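You operate a simulated robot arm through the tools that you are given. There is no shell and no other tool.

You are at the controls of a simulated robot arm. One attempt, no reset.

JOB
Wind the yellow lead onto the green reel and lock the winder.
Fine: fit the reel on the winder first; the plug goes in its clip; wind the whole lead.

It is judged by the outcome, as a careful person would: the job done as asked, and still so three seconds after it is handed in. It fails if anything else is knocked over, pushed out of place, dropped, spilled or broken.

ROBOT AND FRAMES
A 7-joint arm with a fingered hand, fixed in place. Base frame: the origin is at the foot of the arm, x ahead of it, y to its left, z up. Units: mm, rad, N and s.
Its first joint turns from -1.204 to 3.002 rad. Payload 5 kg.
Tool frame: the origin (TCP) lies between the finger pads and is the grasp point; the fingertips stand 32 mm ahead of it; z points along the fingers, y is the line along which they close. Largest opening 160 mm; the body of the gripper starts 89 mm behind the TCP. The gripper is a hand of 3 fingers: y runs from the thumb to the fingers, the wrist lies at [0, 0, -252] in the tool frame.
Orientation is told as [roll, pitch, yaw] about the base's x, y, z axes, in that order, counted from this pose: with the fingers straight down and closing along the base's y, the tool's x points along the base's -x, its y along +y and its z along -z.

CONTROLS
- The arm moves only by the tool send_rows. Its argument "motion" is a list of rows, each a list of 2 entries, a list of its own where there are three numbers: the shift along the base's x, y, z in cm, then the turn, a rotation vector about the base's x, y, z in rad. In form: [[[x, y, z], [rx, ry, rz]], ...]. A call has 1 to 20 rows; each row shifts and turns the commanded pose from where the row before left it. A row lasts 0.2 s, in which the tool goes at most 50 mm and 0.15 rad; a call with a longer step from one row to the next is refused whole. Where a pose cannot be reached the arm comes as near as it can. A force on the tool above 90 N (or 10 N above the force at the start of the call, whichever is more), or a blocked arm, ends the call early, and 0.2 s more pass. In this call time passes only in rows, and 0.2 s behind the last. The reply holds the time, the measured pose of the TCP, the force on the tool along the base axes, the opening and the grip force, in the units named above and with some noise, with the torque about the TCP (base axes, N m) and any sound that the robot's microphone picked up, and new pictures: "views" is both (left out), scene, wrist or none.
- Cameras (640 x 400 px; columns grow to the right, rows downward): "scene" is fixed at [51.2, 648.2, 1375.5]; the picture's right is [-0.65, -0.76, 0.00], its down [-0.26, 0.22, -0.94] and it looks along [0.71, -0.61, -0.35] (base axes); focal length 329 px, centre (320, 200). "wrist" rides on the gripper at [65, -4, -116] in the tool frame; the picture's right is [0.06, 1.00, 0.00], its down [-0.87, 0.05, -0.49] and it looks along [-0.49, 0.03, 0.87] (tool axes); focal length 261 px, centre (320, 200). There is no depth. A picture from a camera that has moved, and an enlarged one, comes with that camera's place and axes in the base frame and with its lens.
- raise_lower(by): slides the trunk up (or, below 0, down) by that many mm; the arm rides with it, the base frame stays. It gives what a move gives, with no picture.
- set_fingers(finger1, finger2, thumb_bend): sets how far each is bent, from 0 (flat) to 100 (curled in); at 30 the hand is open as for a grip, at 70 the pads meet at the TCP. One left out holds its place. A second passes; each finger stops where it meets its share of the squeeze, and holds until it gets a number again. It is the only way to open and close the hand. It gives what a move gives, with no picture; readings hold the bend of each and the force on the fingers (four entries, about 0 where the hand has none), thumb and palm.
- enlarge(camera, box): a new picture of the part [left, top, right, bottom] of that camera's present view, enlarged. No time passes.
- hand_in(): hands the job in; it is judged then, once.

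Places have to be worked out from the pictures, the camera data and where the tool is seen. Open the gripper and draw the arm clear of the work before you hand the job in, unless the task says otherwise.

The tools are called after "Call:" as name(argument=value, ...) on one line, values as JSON. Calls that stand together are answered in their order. send_rows: Moves the arm, as the interface text tells. Its arguments: {"type":"object","properties":{"motion":{"type":"array"},"views":{"type":"string","enum":["both","scene","wrist","none"]}},"required":["motion"]} The other tools are called the same way: raise_lower (by) slides the trunk up or down; set_fingers (finger1, finger2, thumb_bend) moves the fingers one by one; enlarge (camera, box) takes an enlarged picture of a part of a camera's view; hand_in () hands the job in.

At the start:

```text
clock: 0.0
tool_pos: [584.7, -374.0, 1113.8]
orientation: [-0.001, 0.0, -0.001]
ft_force: [-1.4, -0.1, -0.2]
wrist_torque: [0.02, 0.04, 0.0]
grip_width: 159.7
finger_force: 0.0
shape: jaw
bend: [30.0, 30.0, 30.0]
finger forces: [0.1, 0.1, 0.0, 0.0, 0.1, 0.0]
trunk travel left (down, up): [-650.0, 290.0]
```

scene: 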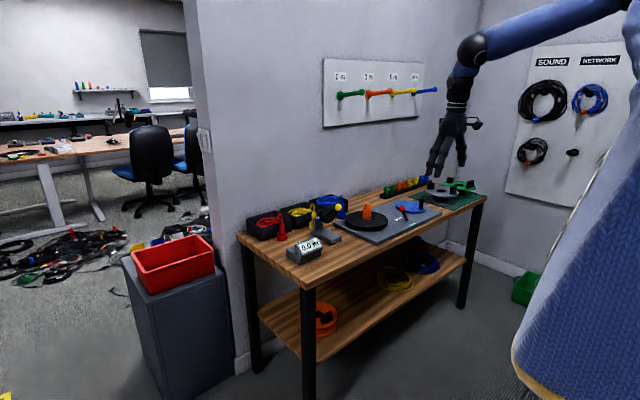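
wrist: 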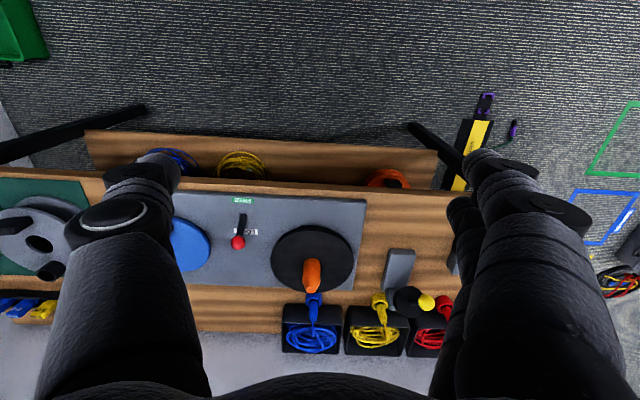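

I'll start by inspecting the scene closely before moving anything.

Call:
enlarge(camera="scene", box=[230, 170, 390, 270])

Call:
enlarge(camera="scene", box=[360, 150, 500, 240])

Call:
enlarge(camera="wrist", box=[160, 170, 480, 370])

Call:
enlarge(camera="wrist", box=[0, 150, 200, 330])

Call:
enlarge(camera="scene", box=[310, 50, 450, 140])

```text
4.00 times, centred on (310, 220) of scene
camera zoom: at [51.2, 648.2, 1375.5], right [-0.65, -0.76, 0.0], down [-0.26, 0.22, -0.94], along [0.71, -0.61, -0.35], focal length 1317 px, centre (360, 120)
```

zoom: 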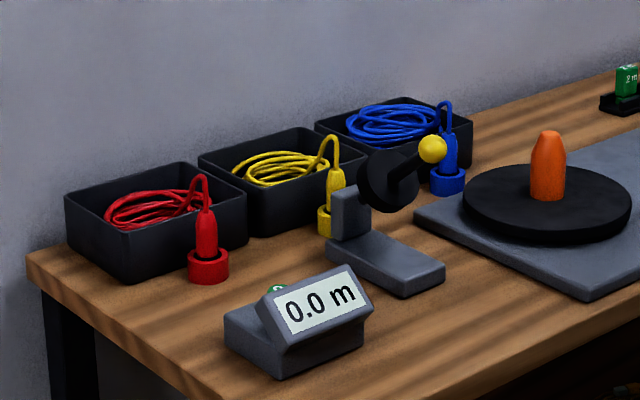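

```text
4.44 times, centred on (430, 195) of scene
camera zoom: at [51.2, 648.2, 1375.5], right [-0.65, -0.76, 0.0], down [-0.26, 0.22, -0.94], along [0.71, -0.61, -0.35], focal length 1463 px, centre (-169, 222)
```

zoom: 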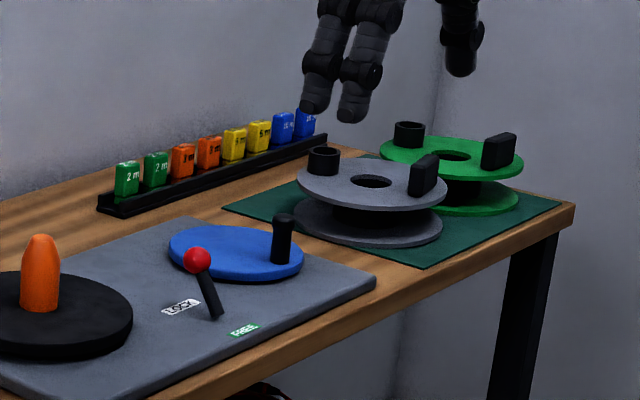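

```text
2.00 times, centred on (320, 270) of wrist
camera zoom: at [518.7, -378.4, 1229.5], right [-0.06, 1.0, 0.0], down [0.87, 0.05, 0.49], along [0.49, 0.03, -0.87], focal length 521 px, centre (320, 60)
```

zoom: 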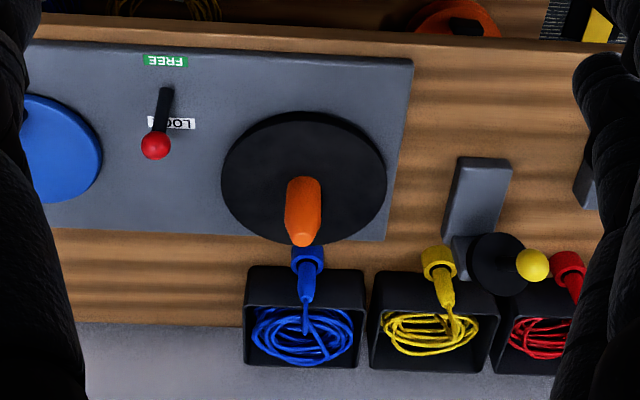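

```text
2.22 times, centred on (100, 240) of wrist
camera zoom: at [518.7, -378.4, 1229.5], right [-0.06, 1.0, 0.0], down [0.87, 0.05, 0.49], along [0.49, 0.03, -0.87], focal length 579 px, centre (809, 111)
```

zoom: 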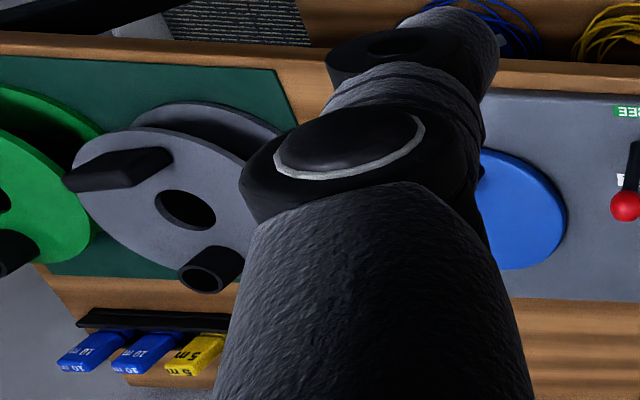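

```text
4.44 times, centred on (380, 95) of scene
camera zoom: at [51.2, 648.2, 1375.5], right [-0.65, -0.76, 0.0], down [-0.26, 0.22, -0.94], along [0.71, -0.61, -0.35], focal length 1463 px, centre (53, 667)
```

zoom: 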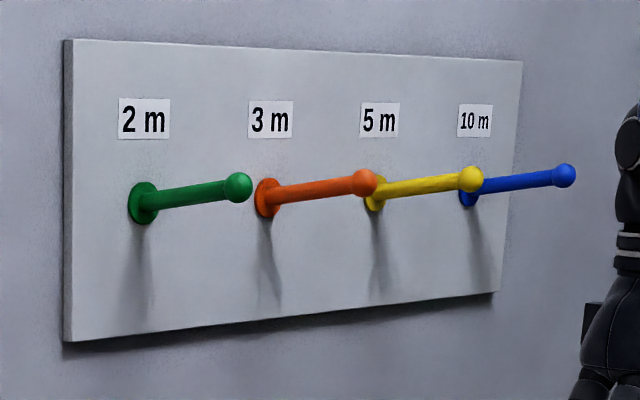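

The winder's orange spindle triangulates to about (927,-373,868), the tabletop to z≈765, and the green reel is far right, around (868,-1070). That is far from the base, so I'll move the hand to the right at the present height to test reach and get a better view.

Call:
send_rows(motion=[[[0, -4, 0], [0, 0, 0]], [[0, -4, 0], [0, 0, 0]], [[0, -4, 0], [0, 0, 0]], [[0, -4, 0], [0, 0, 0]], [[0, -4, 0], [0, 0, 0]], [[0, -4, 0], [0, 0, 0]], [[0, -4, 0], [0, 0, 0]], [[0, -4, 0], [0, 0, 0]], [[0, -4, 0], [0, 0, 0]], [[0, -4, 0], [0, 0, 0]]])

```text
clock: 2.2
tool_pos: [585.4, -775.5, 1111.2]
orientation: [0.003, 0.001, -0.001]
ft_force: [0.4, -0.5, 0.2]
wrist_torque: [0.01, 0.02, -0.01]
grip_width: 159.8
finger_force: 0.1
shape: jaw
bend: [30.0, 30.0, 30.0]
finger forces: [0.1, 0.0, 0.1, 0.0, 0.1, 0.1]
trunk travel left (down, up): [-650.0, 290.0]
camera wrist: at [519.8, -779.8, 1227.2], right [-0.06, 1.0, 0.0], down [0.87, 0.05, 0.49], along [0.49, 0.03, -0.87], focal length 261 px, centre (320, 200)
```

scene: 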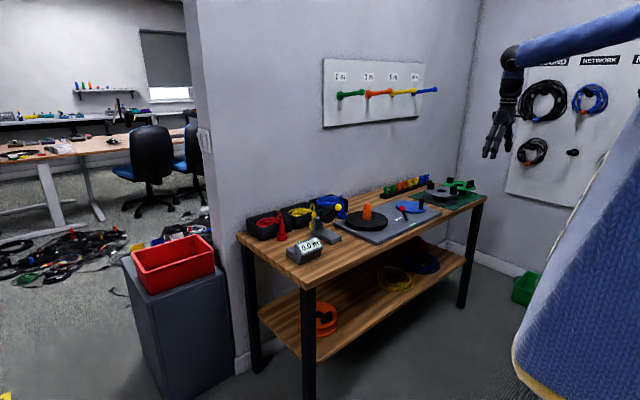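
wrist: 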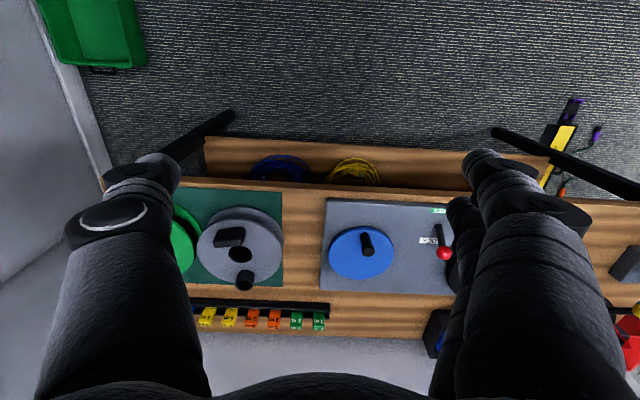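

Reach at this height is better than stated; grey reel is near (889,-922). Continuing further right to see the green reel.

Call:
send_rows(motion=[[[1, -4, 0], [0, 0, 0]], [[1, -4, 0], [0, 0, 0]], [[1, -4, 0], [0, 0, 0]], [[1, -4, 0], [0, 0, 0]]])

```text
clock: 3.2
tool_pos: [622.8, -937.5, 1114.7]
orientation: [-0.001, 0.001, -0.001]
ft_force: [0.1, -0.5, -0.8]
wrist_torque: [0.0, 0.01, -0.01]
grip_width: 159.9
finger_force: 0.0
shape: jaw
bend: [30.0, 30.0, 30.0]
finger forces: [0.1, 0.0, 0.1, 0.0, 0.0, 0.0]
trunk travel left (down, up): [-650.0, 290.0]
camera wrist: at [557.0, -941.9, 1228.8], right [-0.06, 1.0, 0.0], down [0.87, 0.05, 0.49], along [0.49, 0.03, -0.87], focal length 261 px, centre (320, 200)
```

scene: 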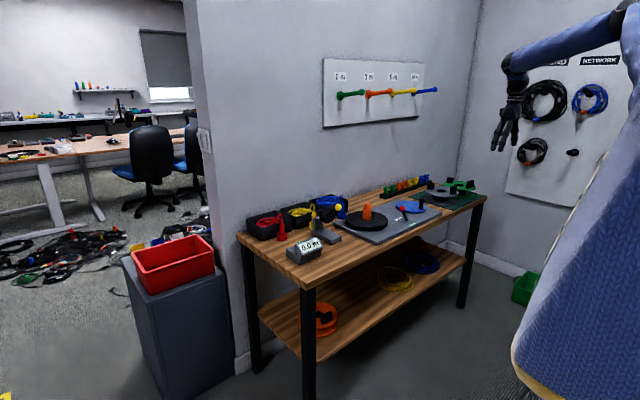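
wrist: 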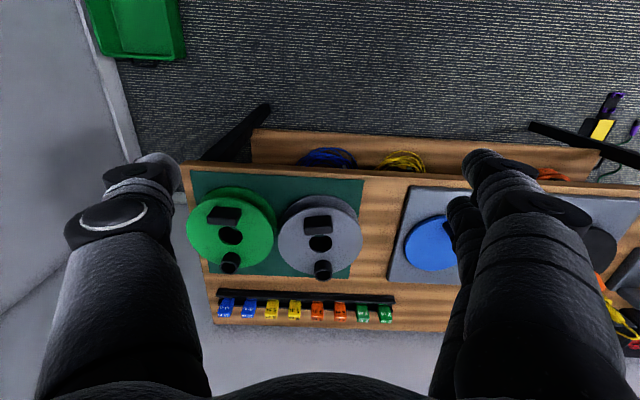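

Both reels are visible: green hub hole at about (882,-1099), grey at (887,-922). I'll enlarge to see the fin handle, the clip and the hole.

Call:
enlarge(camera="wrist", box=[170, 160, 410, 310])

Call:
enlarge(camera="scene", box=[410, 165, 490, 215])

Call:
enlarge(camera="scene", box=[330, 190, 450, 265])

Call:
enlarge(camera="scene", box=[280, 185, 360, 235])

```text
2.67 times, centred on (290, 235) of wrist
camera zoom: at [557.0, -941.9, 1228.8], right [-0.06, 1.0, 0.0], down [0.87, 0.05, 0.49], along [0.49, 0.03, -0.87], focal length 695 px, centre (400, 107)
```

zoom: 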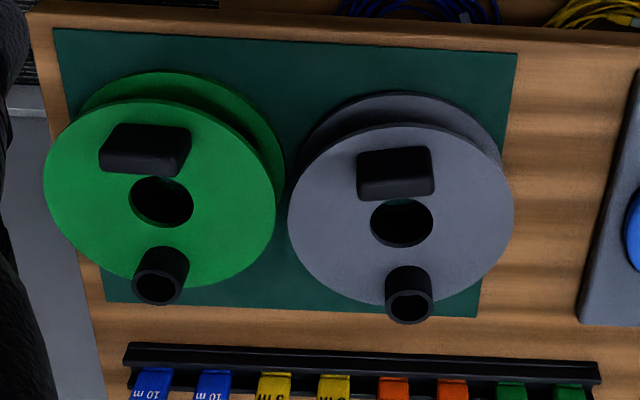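

```text
8.00 times, centred on (450, 190) of scene
camera zoom: at [51.2, 648.2, 1375.5], right [-0.65, -0.76, 0.0], down [-0.26, 0.22, -0.94], along [0.71, -0.61, -0.35], focal length 2634 px, centre (-720, 280)
```

zoom: 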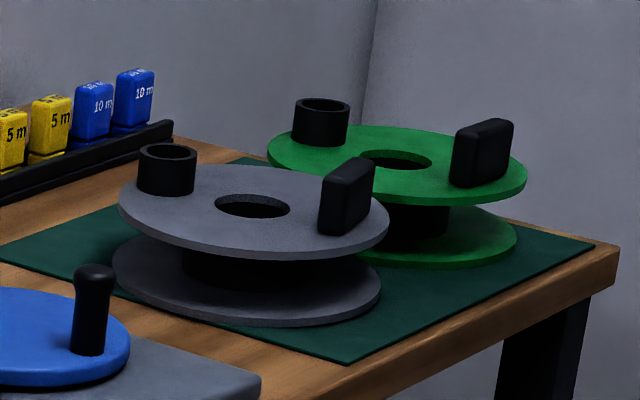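

```text
5.33 times, centred on (390, 228) of scene
camera zoom: at [51.2, 648.2, 1375.5], right [-0.65, -0.76, 0.0], down [-0.26, 0.22, -0.94], along [0.71, -0.61, -0.35], focal length 1756 px, centre (-53, 53)
```

zoom: 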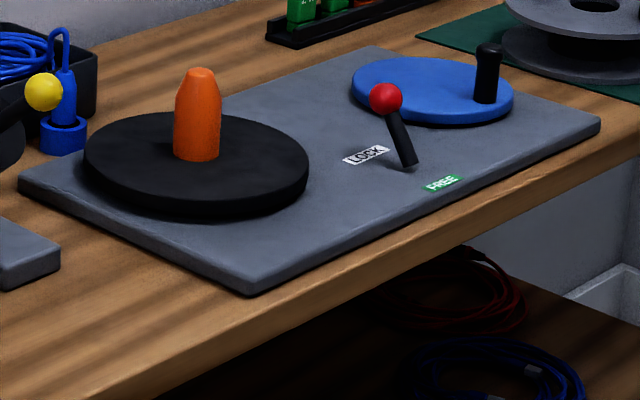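

```text
8.00 times, centred on (320, 210) of scene
camera zoom: at [51.2, 648.2, 1375.5], right [-0.65, -0.76, 0.0], down [-0.26, 0.22, -0.94], along [0.71, -0.61, -0.35], focal length 2634 px, centre (320, 120)
```

zoom: 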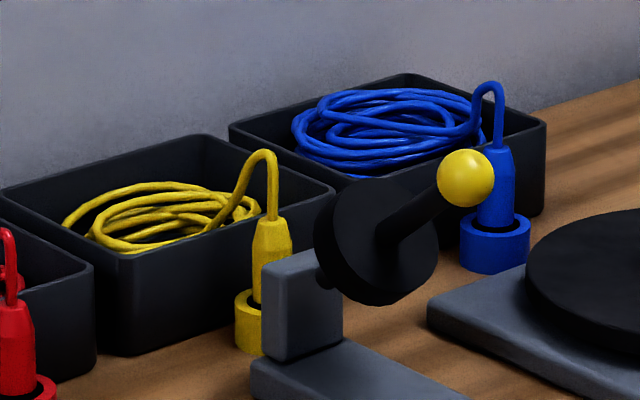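

I see the fin handle on the green reel at about (819,-1091), its length along y, so the hand must close along x. I'll yaw by -90° while extending towards it at a safe height to test the reach.

Call:
send_rows(motion=[[[1, -1, 0], [0, 0, -0.1428]], [[1, -1, 0], [0, 0, -0.1428]], [[1, -1, 0], [0, 0, -0.1428]], [[1, -1, 0], [0, 0, -0.1428]], [[1, -1, 0], [0, 0, -0.1428]], [[1, -1, 0], [0, 0, -0.1428]], [[1, -1, 0], [0, 0, -0.1428]], [[1, -1, 0], [0, 0, -0.1428]], [[1, -1, 0], [0, 0, -0.1428]], [[1, -1, 0], [0, 0, -0.1428]], [[1, -1, 0], [0, 0, -0.1428]]])

```text
clock: 5.6
tool_pos: [736.0, -1045.9, 1114.0]
orientation: [-0.001, 0.002, -1.572]
ft_force: [-0.7, 0.3, -0.5]
wrist_torque: [0.0, 0.0, 0.01]
grip_width: 160.0
finger_force: 0.0
shape: jaw
bend: [30.0, 30.0, 30.0]
finger forces: [0.0, 0.1, 0.0, 0.0, 0.0, 0.0]
trunk travel left (down, up): [-650.0, 290.0]
camera wrist: at [730.6, -981.3, 1229.9], right [1.0, 0.06, 0.0], down [0.05, -0.87, 0.49], along [0.03, -0.49, -0.87], focal length 261 px, centre (320, 200)
```

scene: 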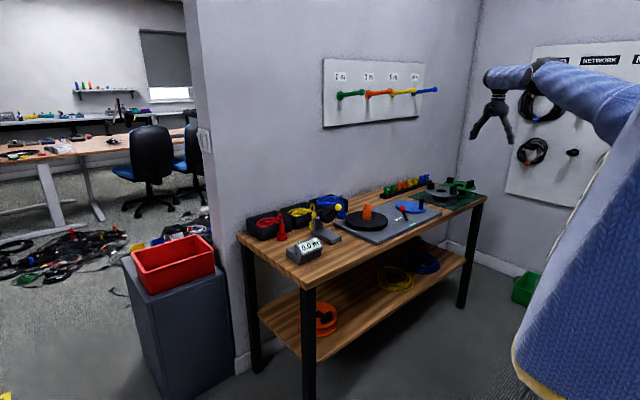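
wrist: 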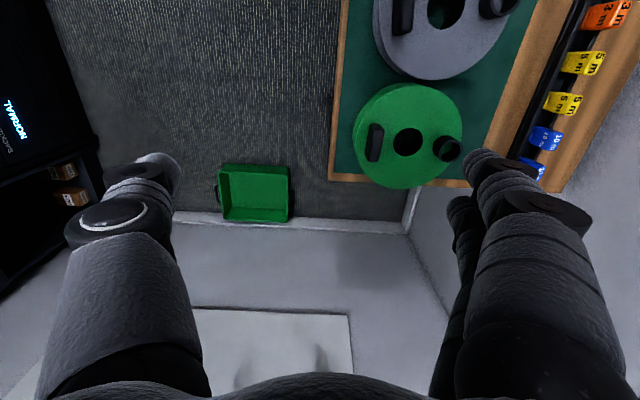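

Reach is fine out here. Enlarging the green reel from this view for an accurate fin position.

Call:
enlarge(camera="wrist", box=[330, 70, 490, 200])

```text
3.08 times, centred on (410, 135) of wrist
camera zoom: at [730.6, -981.3, 1229.9], right [1.0, 0.06, 0.0], down [0.05, -0.87, 0.49], along [0.03, -0.49, -0.87], focal length 802 px, centre (43, 400)
```

zoom: 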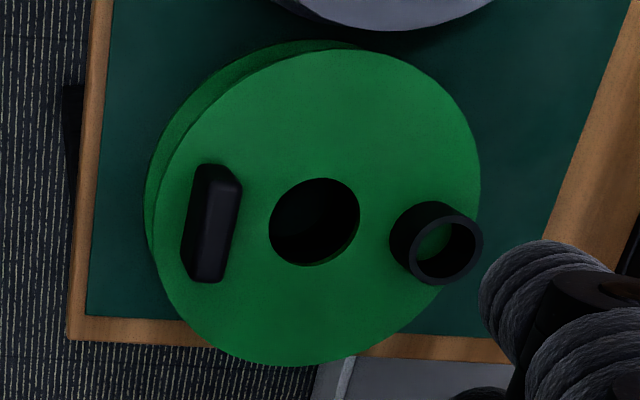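

Fin top centre is about (820,-1093), its axis turned about -0.08 rad from y. I move over it horizontally, adding a small yaw, still high.

Call:
send_rows(motion=[[[2.1, -1.2, 0], [0, 0, -0.02]], [[2.1, -1.2, 0], [0, 0, -0.02]], [[2.1, -1.2, 0], [0, 0, -0.02]], [[2.1, -1.1, 0], [0, 0, -0.02]]])

Call:
raise_lower(by=-150)

Call:
send_rows(motion=[[[0, 0, 0], [0, 0, 0]]])

```text
clock: 6.6
tool_pos: [753.0, -1041.9, 1112.7]
orientation: [0.001, 0.001, -1.642]
ft_force: [0.5, 0.3, 0.6]
wrist_torque: [-0.01, -0.02, 0.01]
grip_width: 159.9
finger_force: 0.0
shape: jaw
bend: [30.0, 30.0, 30.0]
finger forces: [0.1, 0.0, 0.0, 0.0, 0.0, 0.1]
out of reach, approached as far as the arm can: row 1, 2, 3, 4
trunk travel left (down, up): [-650.0, 290.0]
camera wrist: at [753.2, -977.1, 1228.8], right [1.0, -0.01, 0.0], down [-0.01, -0.87, 0.49], along [0.0, -0.49, -0.87], focal length 261 px, centre (320, 200)
```

scene: 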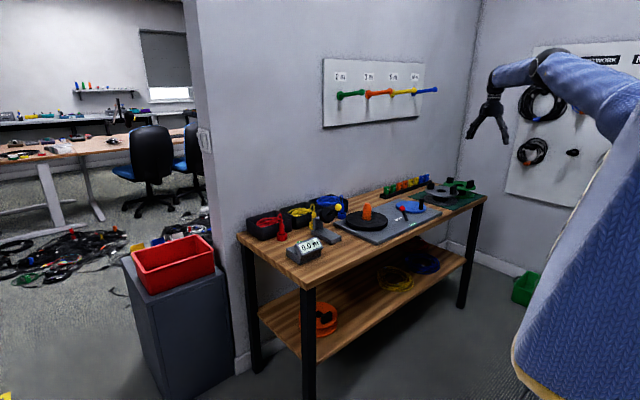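
wrist: 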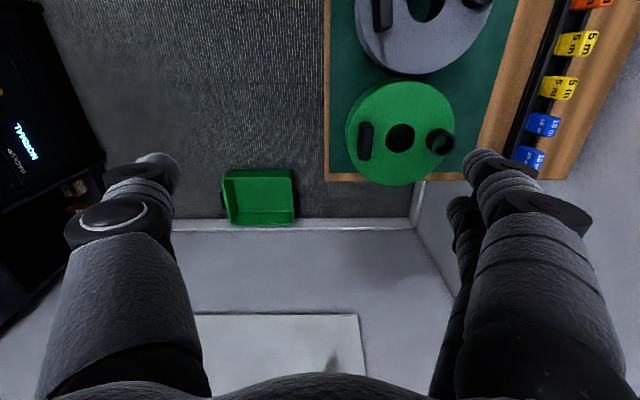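

```text
clock: 8.3
tool_pos: [753.0, -1042.7, 963.1]
orientation: [-0.002, 0.0, -1.643]
ft_force: [-1.0, 0.1, -0.7]
wrist_torque: [0.02, -0.03, 0.01]
grip_width: 159.9
finger_force: 0.1
shape: jaw
bend: [30.0, 30.0, 30.0]
finger forces: [0.0, 0.0, 0.0, 0.1, 0.0, 0.0]
trunk travel left (down, up): [-500.0, 440.0]
```

```text
clock: 8.8
tool_pos: [753.2, -1042.8, 961.6]
orientation: [-0.001, 0.0, -1.642]
ft_force: [-0.6, -0.8, -0.1]
wrist_torque: [-0.01, 0.01, 0.0]
grip_width: 159.9
finger_force: 0.0
shape: jaw
bend: [30.0, 30.0, 30.0]
finger forces: [0.1, 0.0, 0.0, 0.0, 0.1, 0.1]
trunk travel left (down, up): [-500.0, 440.0]
camera wrist: at [753.4, -978.2, 1077.8], right [1.0, -0.01, 0.0], down [-0.01, -0.87, 0.49], along [0.0, -0.49, -0.87], focal length 261 px, centre (320, 200)
```

scene: 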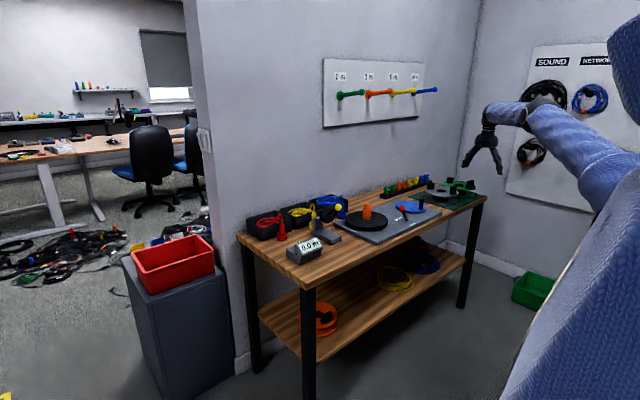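
wrist: 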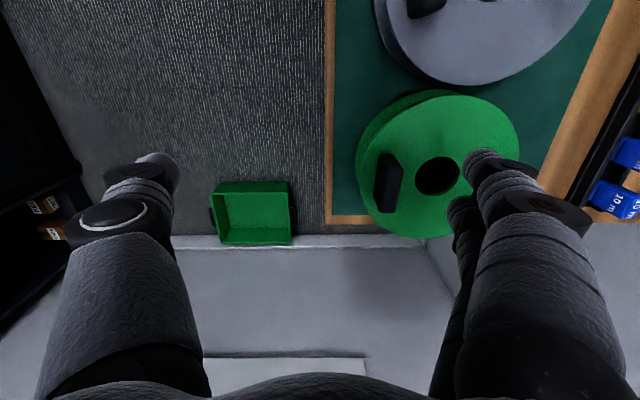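

Vertical reach ends at about 1286 mm radius here, but the fin is at about 1367. I'll test whether a different trunk/hand height relation reaches farther: raise the hand 80 mm and push outward.

Call:
send_rows(motion=[[[0, 0, 4], [0, 0, 0]], [[0, 0, 4], [0, 0, 0]], [[3, -2.5, 0], [0, 0, 0]], [[3, -2.5, 0], [0, 0, 0]]], views="none")

```text
clock: 9.8
tool_pos: [759.2, -1049.2, 1042.2]
orientation: [0.0, -0.001, -1.641]
ft_force: [-0.7, 1.5, -1.1]
wrist_torque: [-0.01, -0.02, 0.0]
grip_width: 159.9
finger_force: 0.1
shape: jaw
bend: [30.0, 30.0, 30.0]
finger forces: [0.0, 0.0, 0.0, 0.0, 0.1, 0.0]
out of reach, approached as far as the arm can: row 3, 4
trunk travel left (down, up): [-500.0, 440.0]
```

Best radius is about 1298 mm, with the shoulder about 100-185 mm above the wrist. I'll back off a little and tilt the fingers toward -y by 0.45 rad about the closing axis to gain the missing reach.

Call:
send_rows(motion=[[[0, 2, 0], [-0.1497, 0.0107, 0]], [[0, 0, 0], [-0.1497, 0.0107, 0]], [[0, 0, 0], [-0.1497, 0.0107, 0]]], views="wrist")

```text
clock: 10.6
tool_pos: [759.1, -1026.6, 1044.5]
orientation: [0.0, -0.453, -1.642]
ft_force: [0.4, 0.8, 1.3]
wrist_torque: [0.0, -0.05, 0.03]
grip_width: 159.9
finger_force: 0.2
shape: jaw
bend: [30.0, 30.0, 30.0]
finger forces: [0.0, 0.1, 0.1, 0.0, 0.1, 0.0]
trunk travel left (down, up): [-500.0, 440.0]
camera wrist: at [761.8, -917.8, 1120.0], right [1.0, -0.01, -0.03], down [0.01, -0.57, 0.82], along [-0.03, -0.82, -0.57], focal length 261 px, centre (320, 200)
```

wrist: 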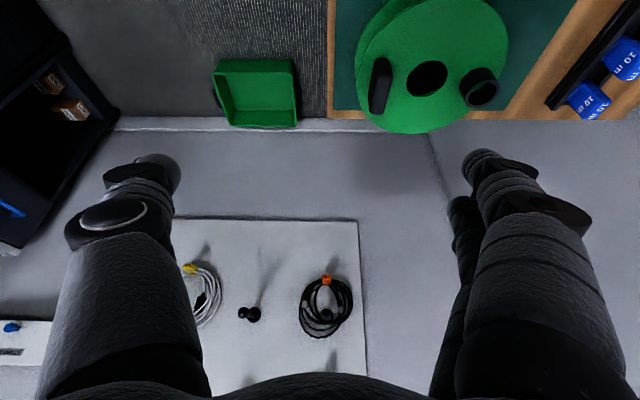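

The command follows the actual pose. Now moving over the fin (820,-1093) at this height.

Call:
send_rows(motion=[[[2, -2.2, 0], [0, 0, 0]], [[2, -2.2, 0], [0, 0, 0]], [[2.1, -2.2, 0], [0, 0, 0]]], views="wrist")

Call:
raise_lower(by=-100)

Call:
enlarge(camera="wrist", box=[160, 40, 480, 240])

Call:
enlarge(camera="scene", box=[400, 90, 560, 210])

```text
clock: 11.3
tool_pos: [812.7, -1088.2, 1042.9]
orientation: [0.0, -0.451, -1.643]
ft_force: [-0.6, -1.1, 0.4]
wrist_torque: [0.0, -0.02, 0.04]
grip_width: 160.1
finger_force: 0.1
shape: jaw
bend: [30.0, 30.0, 30.0]
finger forces: [0.0, 0.0, 0.1, 0.1, 0.1, 0.0]
out of reach, approached as far as the arm can: row 3
trunk travel left (down, up): [-500.0, 440.0]
camera wrist: at [816.0, -979.8, 1117.8], right [1.0, -0.02, -0.03], down [0.01, -0.57, 0.82], along [-0.03, -0.82, -0.57], focal length 261 px, centre (320, 200)
```

wrist: 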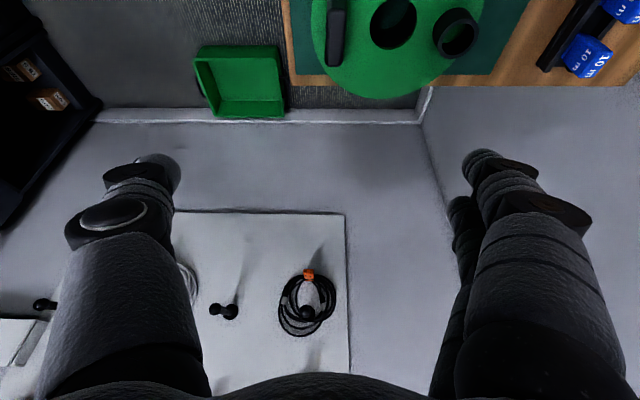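

```text
clock: 12.7
tool_pos: [813.2, -1087.9, 941.1]
orientation: [0.0, -0.45, -1.642]
ft_force: [0.9, 1.2, -0.1]
wrist_torque: [-0.02, -0.04, 0.0]
grip_width: 159.8
finger_force: 0.2
shape: jaw
bend: [30.0, 30.0, 30.0]
finger forces: [0.0, 0.0, 0.1, 0.0, 0.1, 0.1]
trunk travel left (down, up): [-400.0, 540.0]
```

```text
2.00 times, centred on (320, 140) of wrist
camera zoom: at [816.1, -980.2, 1017.1], right [1.0, -0.02, -0.03], down [0.01, -0.57, 0.82], along [-0.03, -0.82, -0.57], focal length 521 px, centre (320, 320)
```

zoom: 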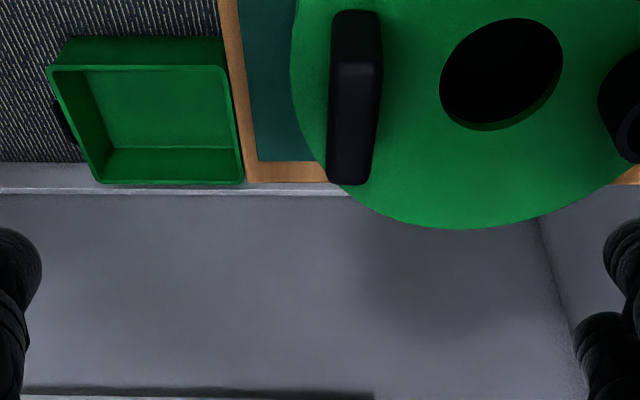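

```text
3.33 times, centred on (480, 150) of scene
camera zoom: at [51.2, 648.2, 1375.5], right [-0.65, -0.76, 0.0], down [-0.26, 0.22, -0.94], along [0.71, -0.61, -0.35], focal length 1097 px, centre (-213, 367)
```

zoom: 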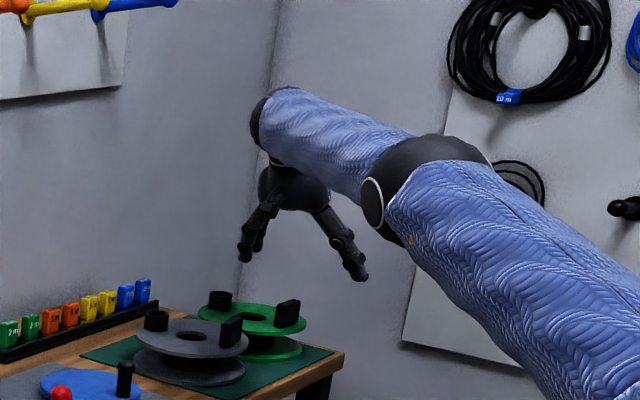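

The closer view puts the fin at x≈821, y≈-1068…-1117, top z≈850-857, axis along y. I fix the yaw by +0.06, add 0.05 tilt for reach, and centre on it, then lower with the trunk.

Call:
send_rows(motion=[[[0, 0, 0], [-0.05, 0, 0.06]], [[0.4, -0.2, 0], [0, 0, 0]], [[0.4, -0.2, 0], [0, 0, 0]]], views="none")

Call:
raise_lower(by=-50)

Call:
enlarge(camera="wrist", box=[80, 40, 560, 340])

Call:
enlarge(camera="scene", box=[400, 130, 520, 210])

```text
clock: 13.5
tool_pos: [820.8, -1092.5, 941.3]
orientation: [0.002, -0.499, -1.584]
ft_force: [0.9, -0.1, -0.3]
wrist_torque: [0.01, 0.02, 0.01]
grip_width: 160.0
finger_force: 0.0
shape: jaw
bend: [30.0, 30.0, 30.0]
finger forces: [0.1, 0.0, 0.0, 0.1, 0.0, 0.0]
trunk travel left (down, up): [-400.0, 540.0]
```

```text
clock: 14.4
tool_pos: [820.7, -1092.1, 891.9]
orientation: [0.003, -0.5, -1.582]
ft_force: [0.7, -0.4, 1.4]
wrist_torque: [-0.05, 0.0, 0.0]
grip_width: 159.8
finger_force: 0.0
shape: jaw
bend: [30.0, 30.0, 30.0]
finger forces: [0.1, 0.0, 0.0, 0.0, 0.0, 0.1]
trunk travel left (down, up): [-350.0, 590.0]
```

```text
1.33 times, centred on (320, 190) of wrist
camera zoom: at [817.2, -980.7, 961.4], right [1.0, 0.04, -0.03], down [0.05, -0.53, 0.85], along [0.02, -0.85, -0.53], focal length 348 px, centre (320, 213)
```

zoom: 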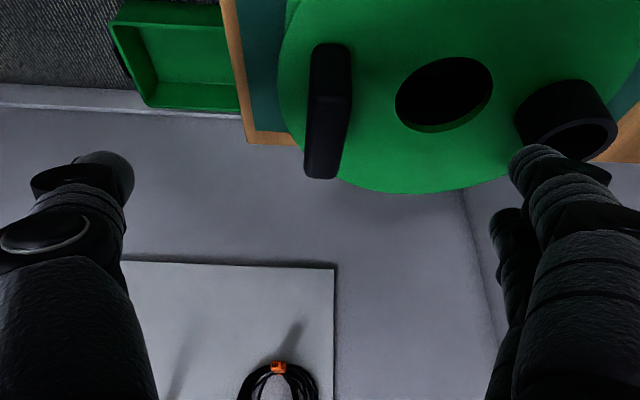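

```text
5.00 times, centred on (460, 170) of scene
camera zoom: at [51.2, 648.2, 1375.5], right [-0.65, -0.76, 0.0], down [-0.26, 0.22, -0.94], along [0.71, -0.61, -0.35], focal length 1646 px, centre (-380, 350)
```

zoom: 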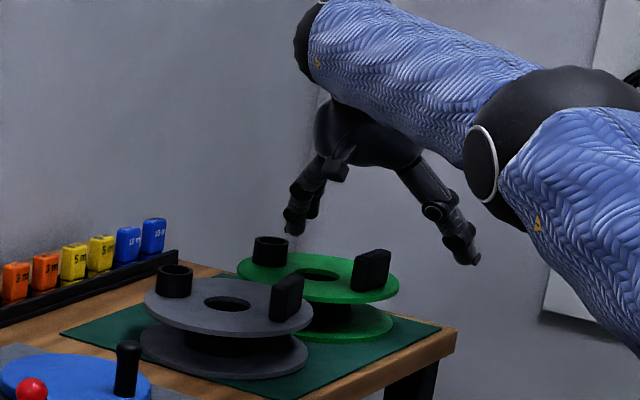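

TCP is centred on the fin. The fully open fingers would come close to the clip, so I half-close the hand to 50 before descending, then check.

Call:
set_fingers(finger1=52, finger2=52, thumb_bend=52)

Call:
enlarge(camera="wrist", box=[80, 40, 560, 340])

Call:
enlarge(camera="scene", box=[420, 150, 500, 200])

```text
clock: 15.4
tool_pos: [821.2, -1093.2, 891.2]
orientation: [0.003, -0.499, -1.584]
ft_force: [0.3, 0.7, -0.4]
wrist_torque: [0.01, -0.06, -0.01]
grip_width: 79.7
finger_force: 0.1
shape: fingers
bend: [52.0, 52.0, 52.0]
finger forces: [0.0, 0.0, 0.1, 0.0, 0.0, 0.1]
trunk travel left (down, up): [-350.0, 590.0]
```

```text
1.33 times, centred on (320, 190) of wrist
camera zoom: at [817.4, -981.0, 960.6], right [1.0, 0.04, -0.03], down [0.05, -0.53, 0.85], along [0.02, -0.85, -0.53], focal length 348 px, centre (320, 213)
```

zoom: 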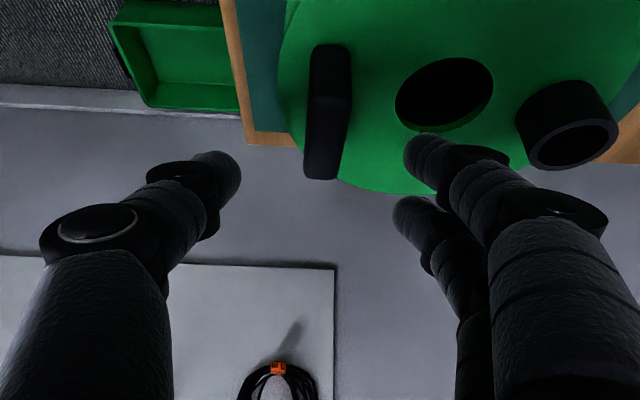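

```text
8.00 times, centred on (460, 175) of scene
camera zoom: at [51.2, 648.2, 1375.5], right [-0.65, -0.76, 0.0], down [-0.26, 0.22, -0.94], along [0.71, -0.61, -0.35], focal length 2634 px, centre (-800, 400)
```

zoom: 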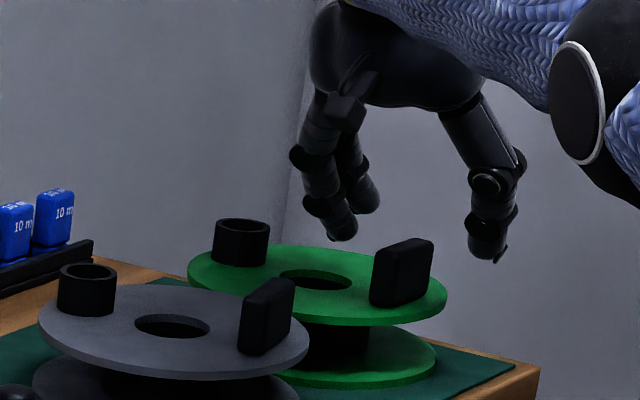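

Fingers straddle the fin with clearance. Descending in small steps with a slight +y shift, watching the force.

Call:
send_rows(motion=[[[0, 0.4, -0.8], [0, 0, 0]], [[0, 0.4, -0.8], [0, 0, 0]], [[0, 0, -0.6], [0, 0, 0]], [[0, 0, -0.4], [0, 0, 0]]], views="wrist")

Call:
enlarge(camera="scene", box=[420, 150, 500, 200])

```text
clock: 16.4
tool_pos: [820.4, -1086.2, 864.8]
orientation: [0.002, -0.501, -1.582]
ft_force: [-0.4, -0.6, 0.6]
wrist_torque: [0.01, 0.02, -0.01]
grip_width: 79.9
finger_force: 0.0
shape: fingers
bend: [52.0, 52.0, 52.0]
finger forces: [0.1, 0.0, 0.1, 0.1, 0.0, 0.1]
trunk travel left (down, up): [-350.0, 590.0]
camera wrist: at [817.4, -973.8, 934.2], right [1.0, 0.04, -0.03], down [0.05, -0.53, 0.85], along [0.02, -0.85, -0.53], focal length 261 px, centre (320, 200)
```

wrist: 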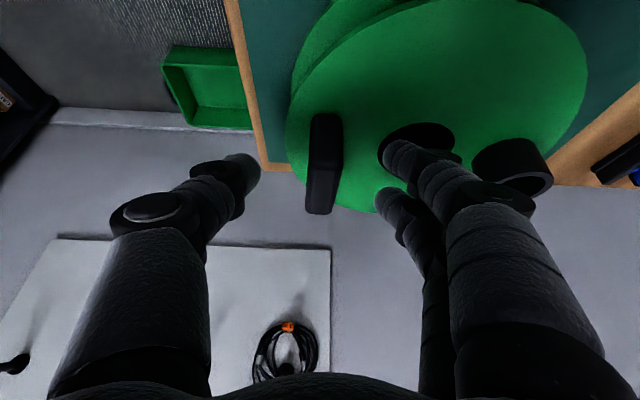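

```text
8.00 times, centred on (460, 175) of scene
camera zoom: at [51.2, 648.2, 1375.5], right [-0.65, -0.76, 0.0], down [-0.26, 0.22, -0.94], along [0.71, -0.61, -0.35], focal length 2634 px, centre (-800, 400)
```

zoom: 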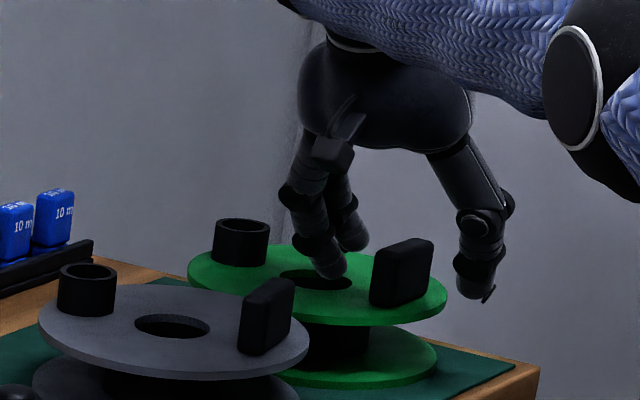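

Fin top is at about z 853, just under the TCP, with no contact yet. Descending 10 mm more.

Call:
send_rows(motion=[[[0, 0, -0.4], [0, 0, 0]], [[0, 0, -0.3], [0, 0, 0]], [[0, 0, -0.3], [0, 0, 0]]], views="wrist")

Call:
enlarge(camera="scene", box=[430, 160, 490, 200])

```text
clock: 17.2
tool_pos: [821.2, -1085.2, 854.9]
orientation: [0.001, -0.498, -1.583]
ft_force: [-0.3, 0.0, 0.1]
wrist_torque: [0.03, -0.01, 0.04]
grip_width: 79.9
finger_force: 0.5
shape: fingers
bend: [52.0, 52.0, 52.0]
finger forces: [0.4, 0.1, 0.1, 0.0, 0.1, 0.0]
trunk travel left (down, up): [-350.0, 590.0]
camera wrist: at [817.8, -973.3, 925.1], right [1.0, 0.04, -0.03], down [0.05, -0.53, 0.85], along [0.02, -0.85, -0.53], focal length 261 px, centre (320, 200)
```

wrist: 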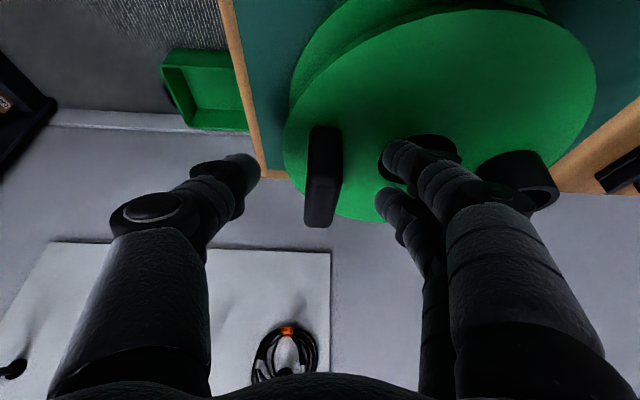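

```text
10.00 times, centred on (460, 180) of scene
camera zoom: at [51.2, 648.2, 1375.5], right [-0.65, -0.76, 0.0], down [-0.26, 0.22, -0.94], along [0.71, -0.61, -0.35], focal length 3292 px, centre (-1080, 400)
```

zoom: 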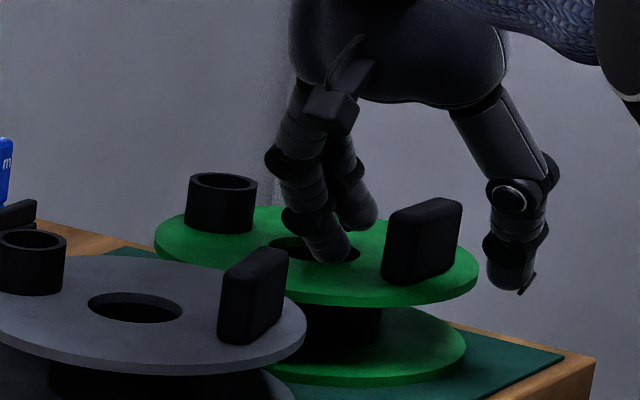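

Finger 1 is just touching the flange (0.4 N). I raise 2 mm and close around the fin.

Call:
send_rows(motion=[[[0, 0, 0.2], [0, 0, 0]]], views="none")

Call:
set_fingers(finger1=61, finger2=61, thumb_bend=61)

Call:
enlarge(camera="wrist", box=[200, 80, 480, 255])

Call:
enlarge(camera="scene", box=[430, 160, 490, 200])

```text
clock: 17.6
tool_pos: [822.0, -1085.4, 857.0]
orientation: [0.0, -0.5, -1.583]
ft_force: [-0.2, 0.3, 0.3]
wrist_torque: [0.0, 0.0, 0.01]
grip_width: 79.8
finger_force: 0.1
shape: fingers
bend: [52.0, 52.0, 52.0]
finger forces: [0.1, 0.0, 0.1, 0.0, 0.0, 0.0]
trunk travel left (down, up): [-350.0, 590.0]
```

```text
clock: 18.6
tool_pos: [822.0, -1084.5, 857.2]
orientation: [0.002, -0.499, -1.582]
ft_force: [4.8, -0.6, 0.7]
wrist_torque: [-0.03, -0.19, -0.03]
grip_width: 50.2
finger_force: 1.4
shape: fingers
bend: [58.0, 61.0, 61.0]
finger forces: [3.5, 0.0, 0.1, 0.0, 0.1, 0.0]
trunk travel left (down, up): [-350.0, 590.0]
```

```text
2.29 times, centred on (340, 168) of wrist
camera zoom: at [818.3, -973.3, 927.3], right [1.0, 0.04, -0.03], down [0.05, -0.53, 0.85], along [0.02, -0.85, -0.53], focal length 596 px, centre (274, 274)
```

zoom: 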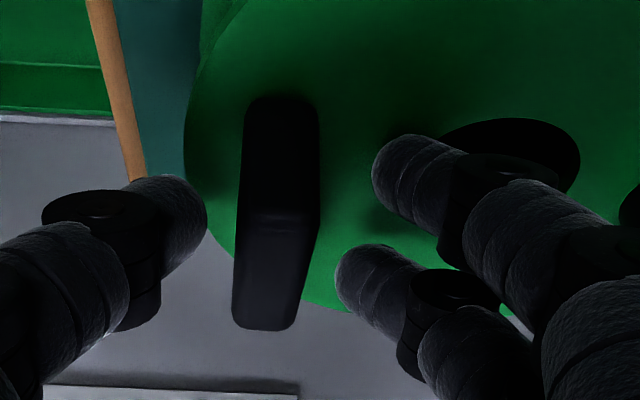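

```text
10.00 times, centred on (460, 180) of scene
camera zoom: at [51.2, 648.2, 1375.5], right [-0.65, -0.76, 0.0], down [-0.26, 0.22, -0.94], along [0.71, -0.61, -0.35], focal length 3292 px, centre (-1080, 400)
```

zoom: 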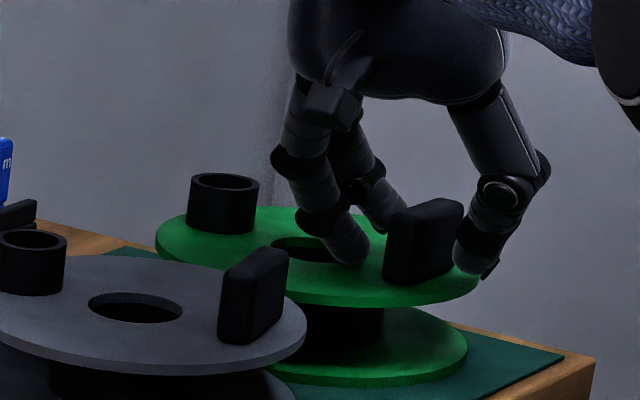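

Finger 1's tip drags on the flange. I reopen slightly, raise 5 mm and close again.

Call:
set_fingers(finger1=52, finger2=56, thumb_bend=56)

Call:
send_rows(motion=[[[0, 0, 0.5], [0, 0, 0]]], views="none")

Call:
set_fingers(finger1=62, finger2=62, thumb_bend=62)

Call:
enlarge(camera="wrist", box=[200, 80, 480, 255])

Call:
enlarge(camera="scene", box=[430, 160, 490, 200])

```text
clock: 19.6
tool_pos: [820.7, -1085.6, 856.8]
orientation: [0.001, -0.499, -1.583]
ft_force: [0.1, 0.6, -0.3]
wrist_torque: [0.01, 0.02, -0.04]
grip_width: 70.3
finger_force: 0.0
shape: fingers
bend: [52.0, 56.0, 56.0]
finger forces: [0.0, 0.0, 0.0, 0.0, 0.0, 0.1]
trunk travel left (down, up): [-350.0, 590.0]
```

```text
clock: 20.0
tool_pos: [821.3, -1084.7, 862.6]
orientation: [0.002, -0.499, -1.584]
ft_force: [0.1, 0.0, -0.2]
wrist_torque: [-0.02, 0.02, 0.0]
grip_width: 70.6
finger_force: 0.0
shape: fingers
bend: [52.0, 56.0, 56.0]
finger forces: [0.1, 0.0, 0.1, 0.0, 0.0, 0.0]
trunk travel left (down, up): [-350.0, 590.0]
```

```text
clock: 21.0
tool_pos: [821.0, -1085.5, 862.5]
orientation: [0.002, -0.499, -1.583]
ft_force: [0.4, 0.5, -0.7]
wrist_torque: [-0.02, 0.02, 0.02]
grip_width: 40.6
finger_force: 0.1
shape: fingers
bend: [62.0, 62.0, 62.0]
finger forces: [0.1, 0.0, 0.0, 0.0, 0.0, 0.1]
trunk travel left (down, up): [-350.0, 590.0]
```

```text
2.29 times, centred on (340, 168) of wrist
camera zoom: at [817.8, -973.8, 932.6], right [1.0, 0.04, -0.03], down [0.05, -0.53, 0.85], along [0.02, -0.85, -0.53], focal length 596 px, centre (274, 274)
```

zoom: 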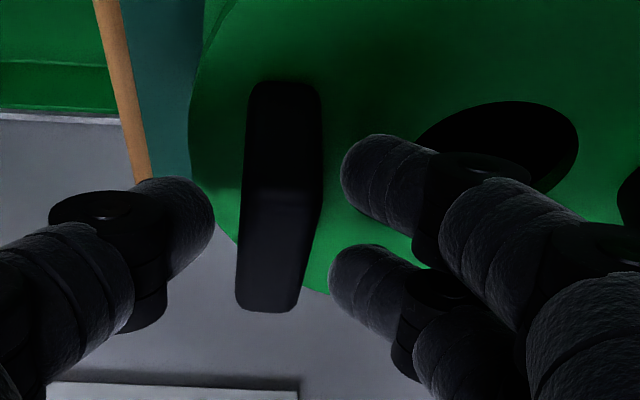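

```text
10.00 times, centred on (460, 180) of scene
camera zoom: at [51.2, 648.2, 1375.5], right [-0.65, -0.76, 0.0], down [-0.26, 0.22, -0.94], along [0.71, -0.61, -0.35], focal length 3292 px, centre (-1080, 400)
```

zoom: 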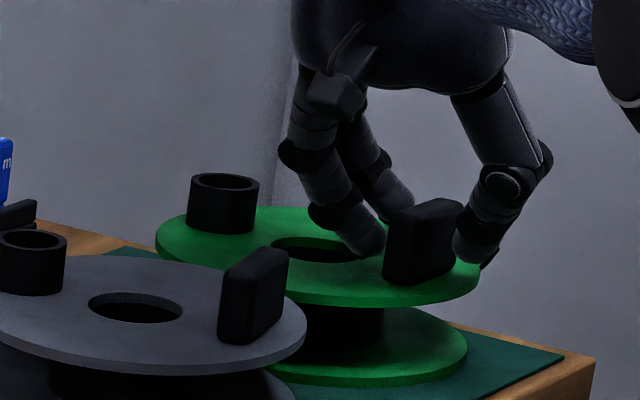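

No drag now. Closing to grip the fin.

Call:
set_fingers(finger1=72, finger2=72, thumb_bend=72)

Call:
enlarge(camera="wrist", box=[200, 80, 480, 255])

Call:
enlarge(camera="scene", box=[430, 160, 490, 200])

```text
clock: 22.0
tool_pos: [822.1, -1086.2, 862.8]
orientation: [0.002, -0.499, -1.583]
ft_force: [0.6, 0.1, 0.3]
wrist_torque: [0.02, 0.01, -0.06]
grip_width: 24.1
finger_force: 12.0
shape: fingers
bend: [69.0, 69.0, 68.0]
finger forces: [6.2, 5.9, 0.0, 0.0, 11.7, 0.0]
trunk travel left (down, up): [-350.0, 590.0]
```

```text
2.29 times, centred on (340, 168) of wrist
camera zoom: at [818.0, -973.9, 932.2], right [1.0, 0.04, -0.03], down [0.05, -0.53, 0.85], along [0.02, -0.85, -0.53], focal length 596 px, centre (274, 274)
```

zoom: 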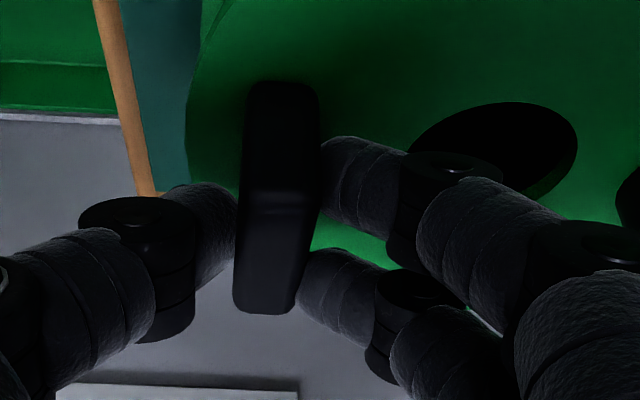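

```text
10.00 times, centred on (460, 180) of scene
camera zoom: at [51.2, 648.2, 1375.5], right [-0.65, -0.76, 0.0], down [-0.26, 0.22, -0.94], along [0.71, -0.61, -0.35], focal length 3292 px, centre (-1080, 400)
```

zoom: 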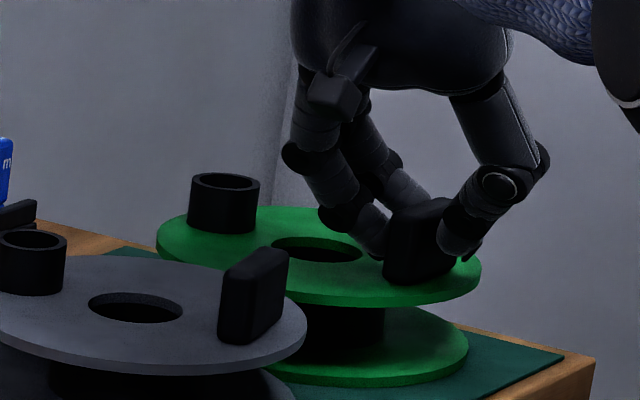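

The fin is gripped at about 12 N evenly. A slow test lift of 15 mm.

Call:
send_rows(motion=[[[0, 0, 0.5], [0, 0, 0]], [[0, 0, 0.5], [0, 0, 0]], [[0, 0, 0.5], [0, 0, 0]]], views="wrist")

Call:
enlarge(camera="scene", box=[430, 160, 490, 200])

```text
clock: 22.8
tool_pos: [819.2, -1086.1, 875.4]
orientation: [0.002, -0.5, -1.583]
ft_force: [-0.5, 0.2, -2.5]
wrist_torque: [-0.04, 0.12, 0.01]
grip_width: 23.8
finger_force: 12.1
shape: fingers
bend: [69.0, 69.0, 69.0]
finger forces: [5.6, 6.8, 0.1, 0.1, 12.0, 0.0]
trunk travel left (down, up): [-350.0, 590.0]
camera wrist: at [816.0, -974.0, 946.4], right [1.0, 0.04, -0.03], down [0.05, -0.53, 0.85], along [0.02, -0.85, -0.53], focal length 261 px, centre (320, 200)
```

wrist: 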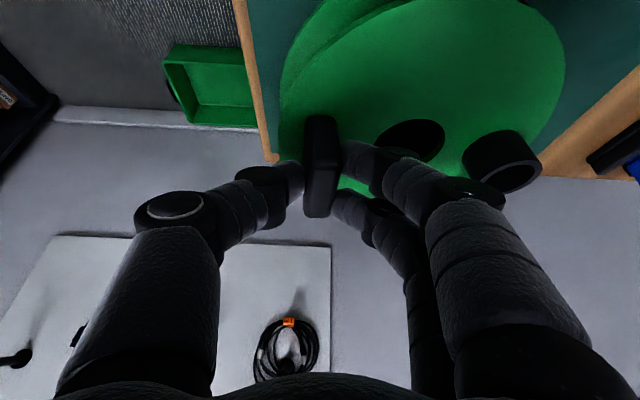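

```text
10.00 times, centred on (460, 180) of scene
camera zoom: at [51.2, 648.2, 1375.5], right [-0.65, -0.76, 0.0], down [-0.26, 0.22, -0.94], along [0.71, -0.61, -0.35], focal length 3292 px, centre (-1080, 400)
```

zoom: 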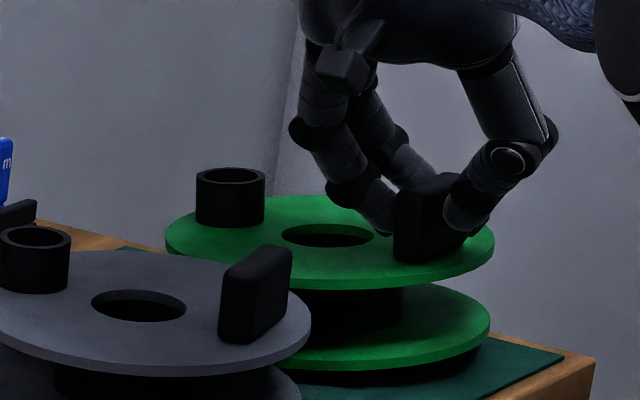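

The reel lifts level (about 2.5 N). Raising with the trunk by 150 mm.

Call:
raise_lower(by=150)

Call:
send_rows(motion=[[[0, 1, 0], [0, 0, 0]], [[0, 2, 0], [0, 0, 0]], [[0, 3, 0], [0, 0, 0]], [[0, 3, 0], [0, 0, 0]], [[0, 3, 0], [0, 0, 0]], [[0, 2, 0], [0, 0, 0]], [[0, 1, 0], [0, 0, 0]]])

```text
clock: 24.6
tool_pos: [819.4, -1086.8, 1026.1]
orientation: [0.003, -0.5, -1.581]
ft_force: [-0.5, 0.0, -3.4]
wrist_torque: [0.03, 0.13, -0.01]
grip_width: 23.4
finger_force: 12.7
shape: fingers
bend: [69.0, 69.0, 69.0]
finger forces: [6.4, 6.6, 0.0, 0.0, 12.7, 0.0]
trunk travel left (down, up): [-500.0, 440.0]
```

```text
clock: 26.1
tool_pos: [819.5, -933.5, 1025.1]
orientation: [-0.001, -0.5, -1.583]
ft_force: [-1.0, 0.4, -2.5]
wrist_torque: [0.04, 0.13, -0.03]
grip_width: 23.3
finger_force: 13.7
shape: fingers
bend: [69.0, 69.0, 69.0]
finger forces: [6.5, 6.7, 0.0, 0.1, 12.7, 0.0]
trunk travel left (down, up): [-500.0, 440.0]
camera wrist: at [815.8, -822.8, 1095.4], right [1.0, 0.04, -0.03], down [0.05, -0.53, 0.85], along [0.02, -0.85, -0.53], focal length 261 px, centre (320, 200)
```

scene: 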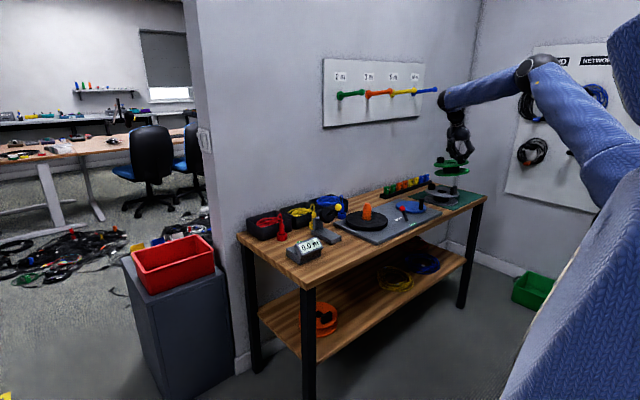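
wrist: 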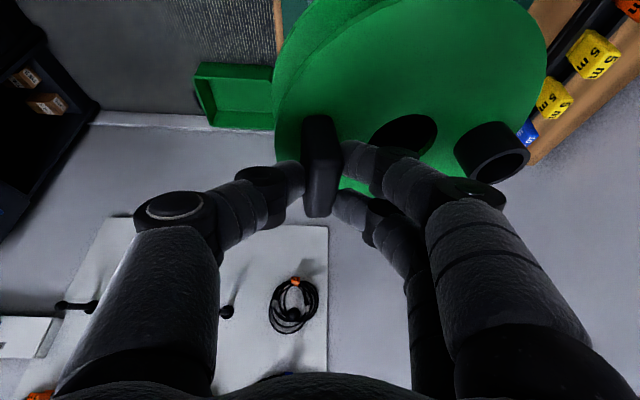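

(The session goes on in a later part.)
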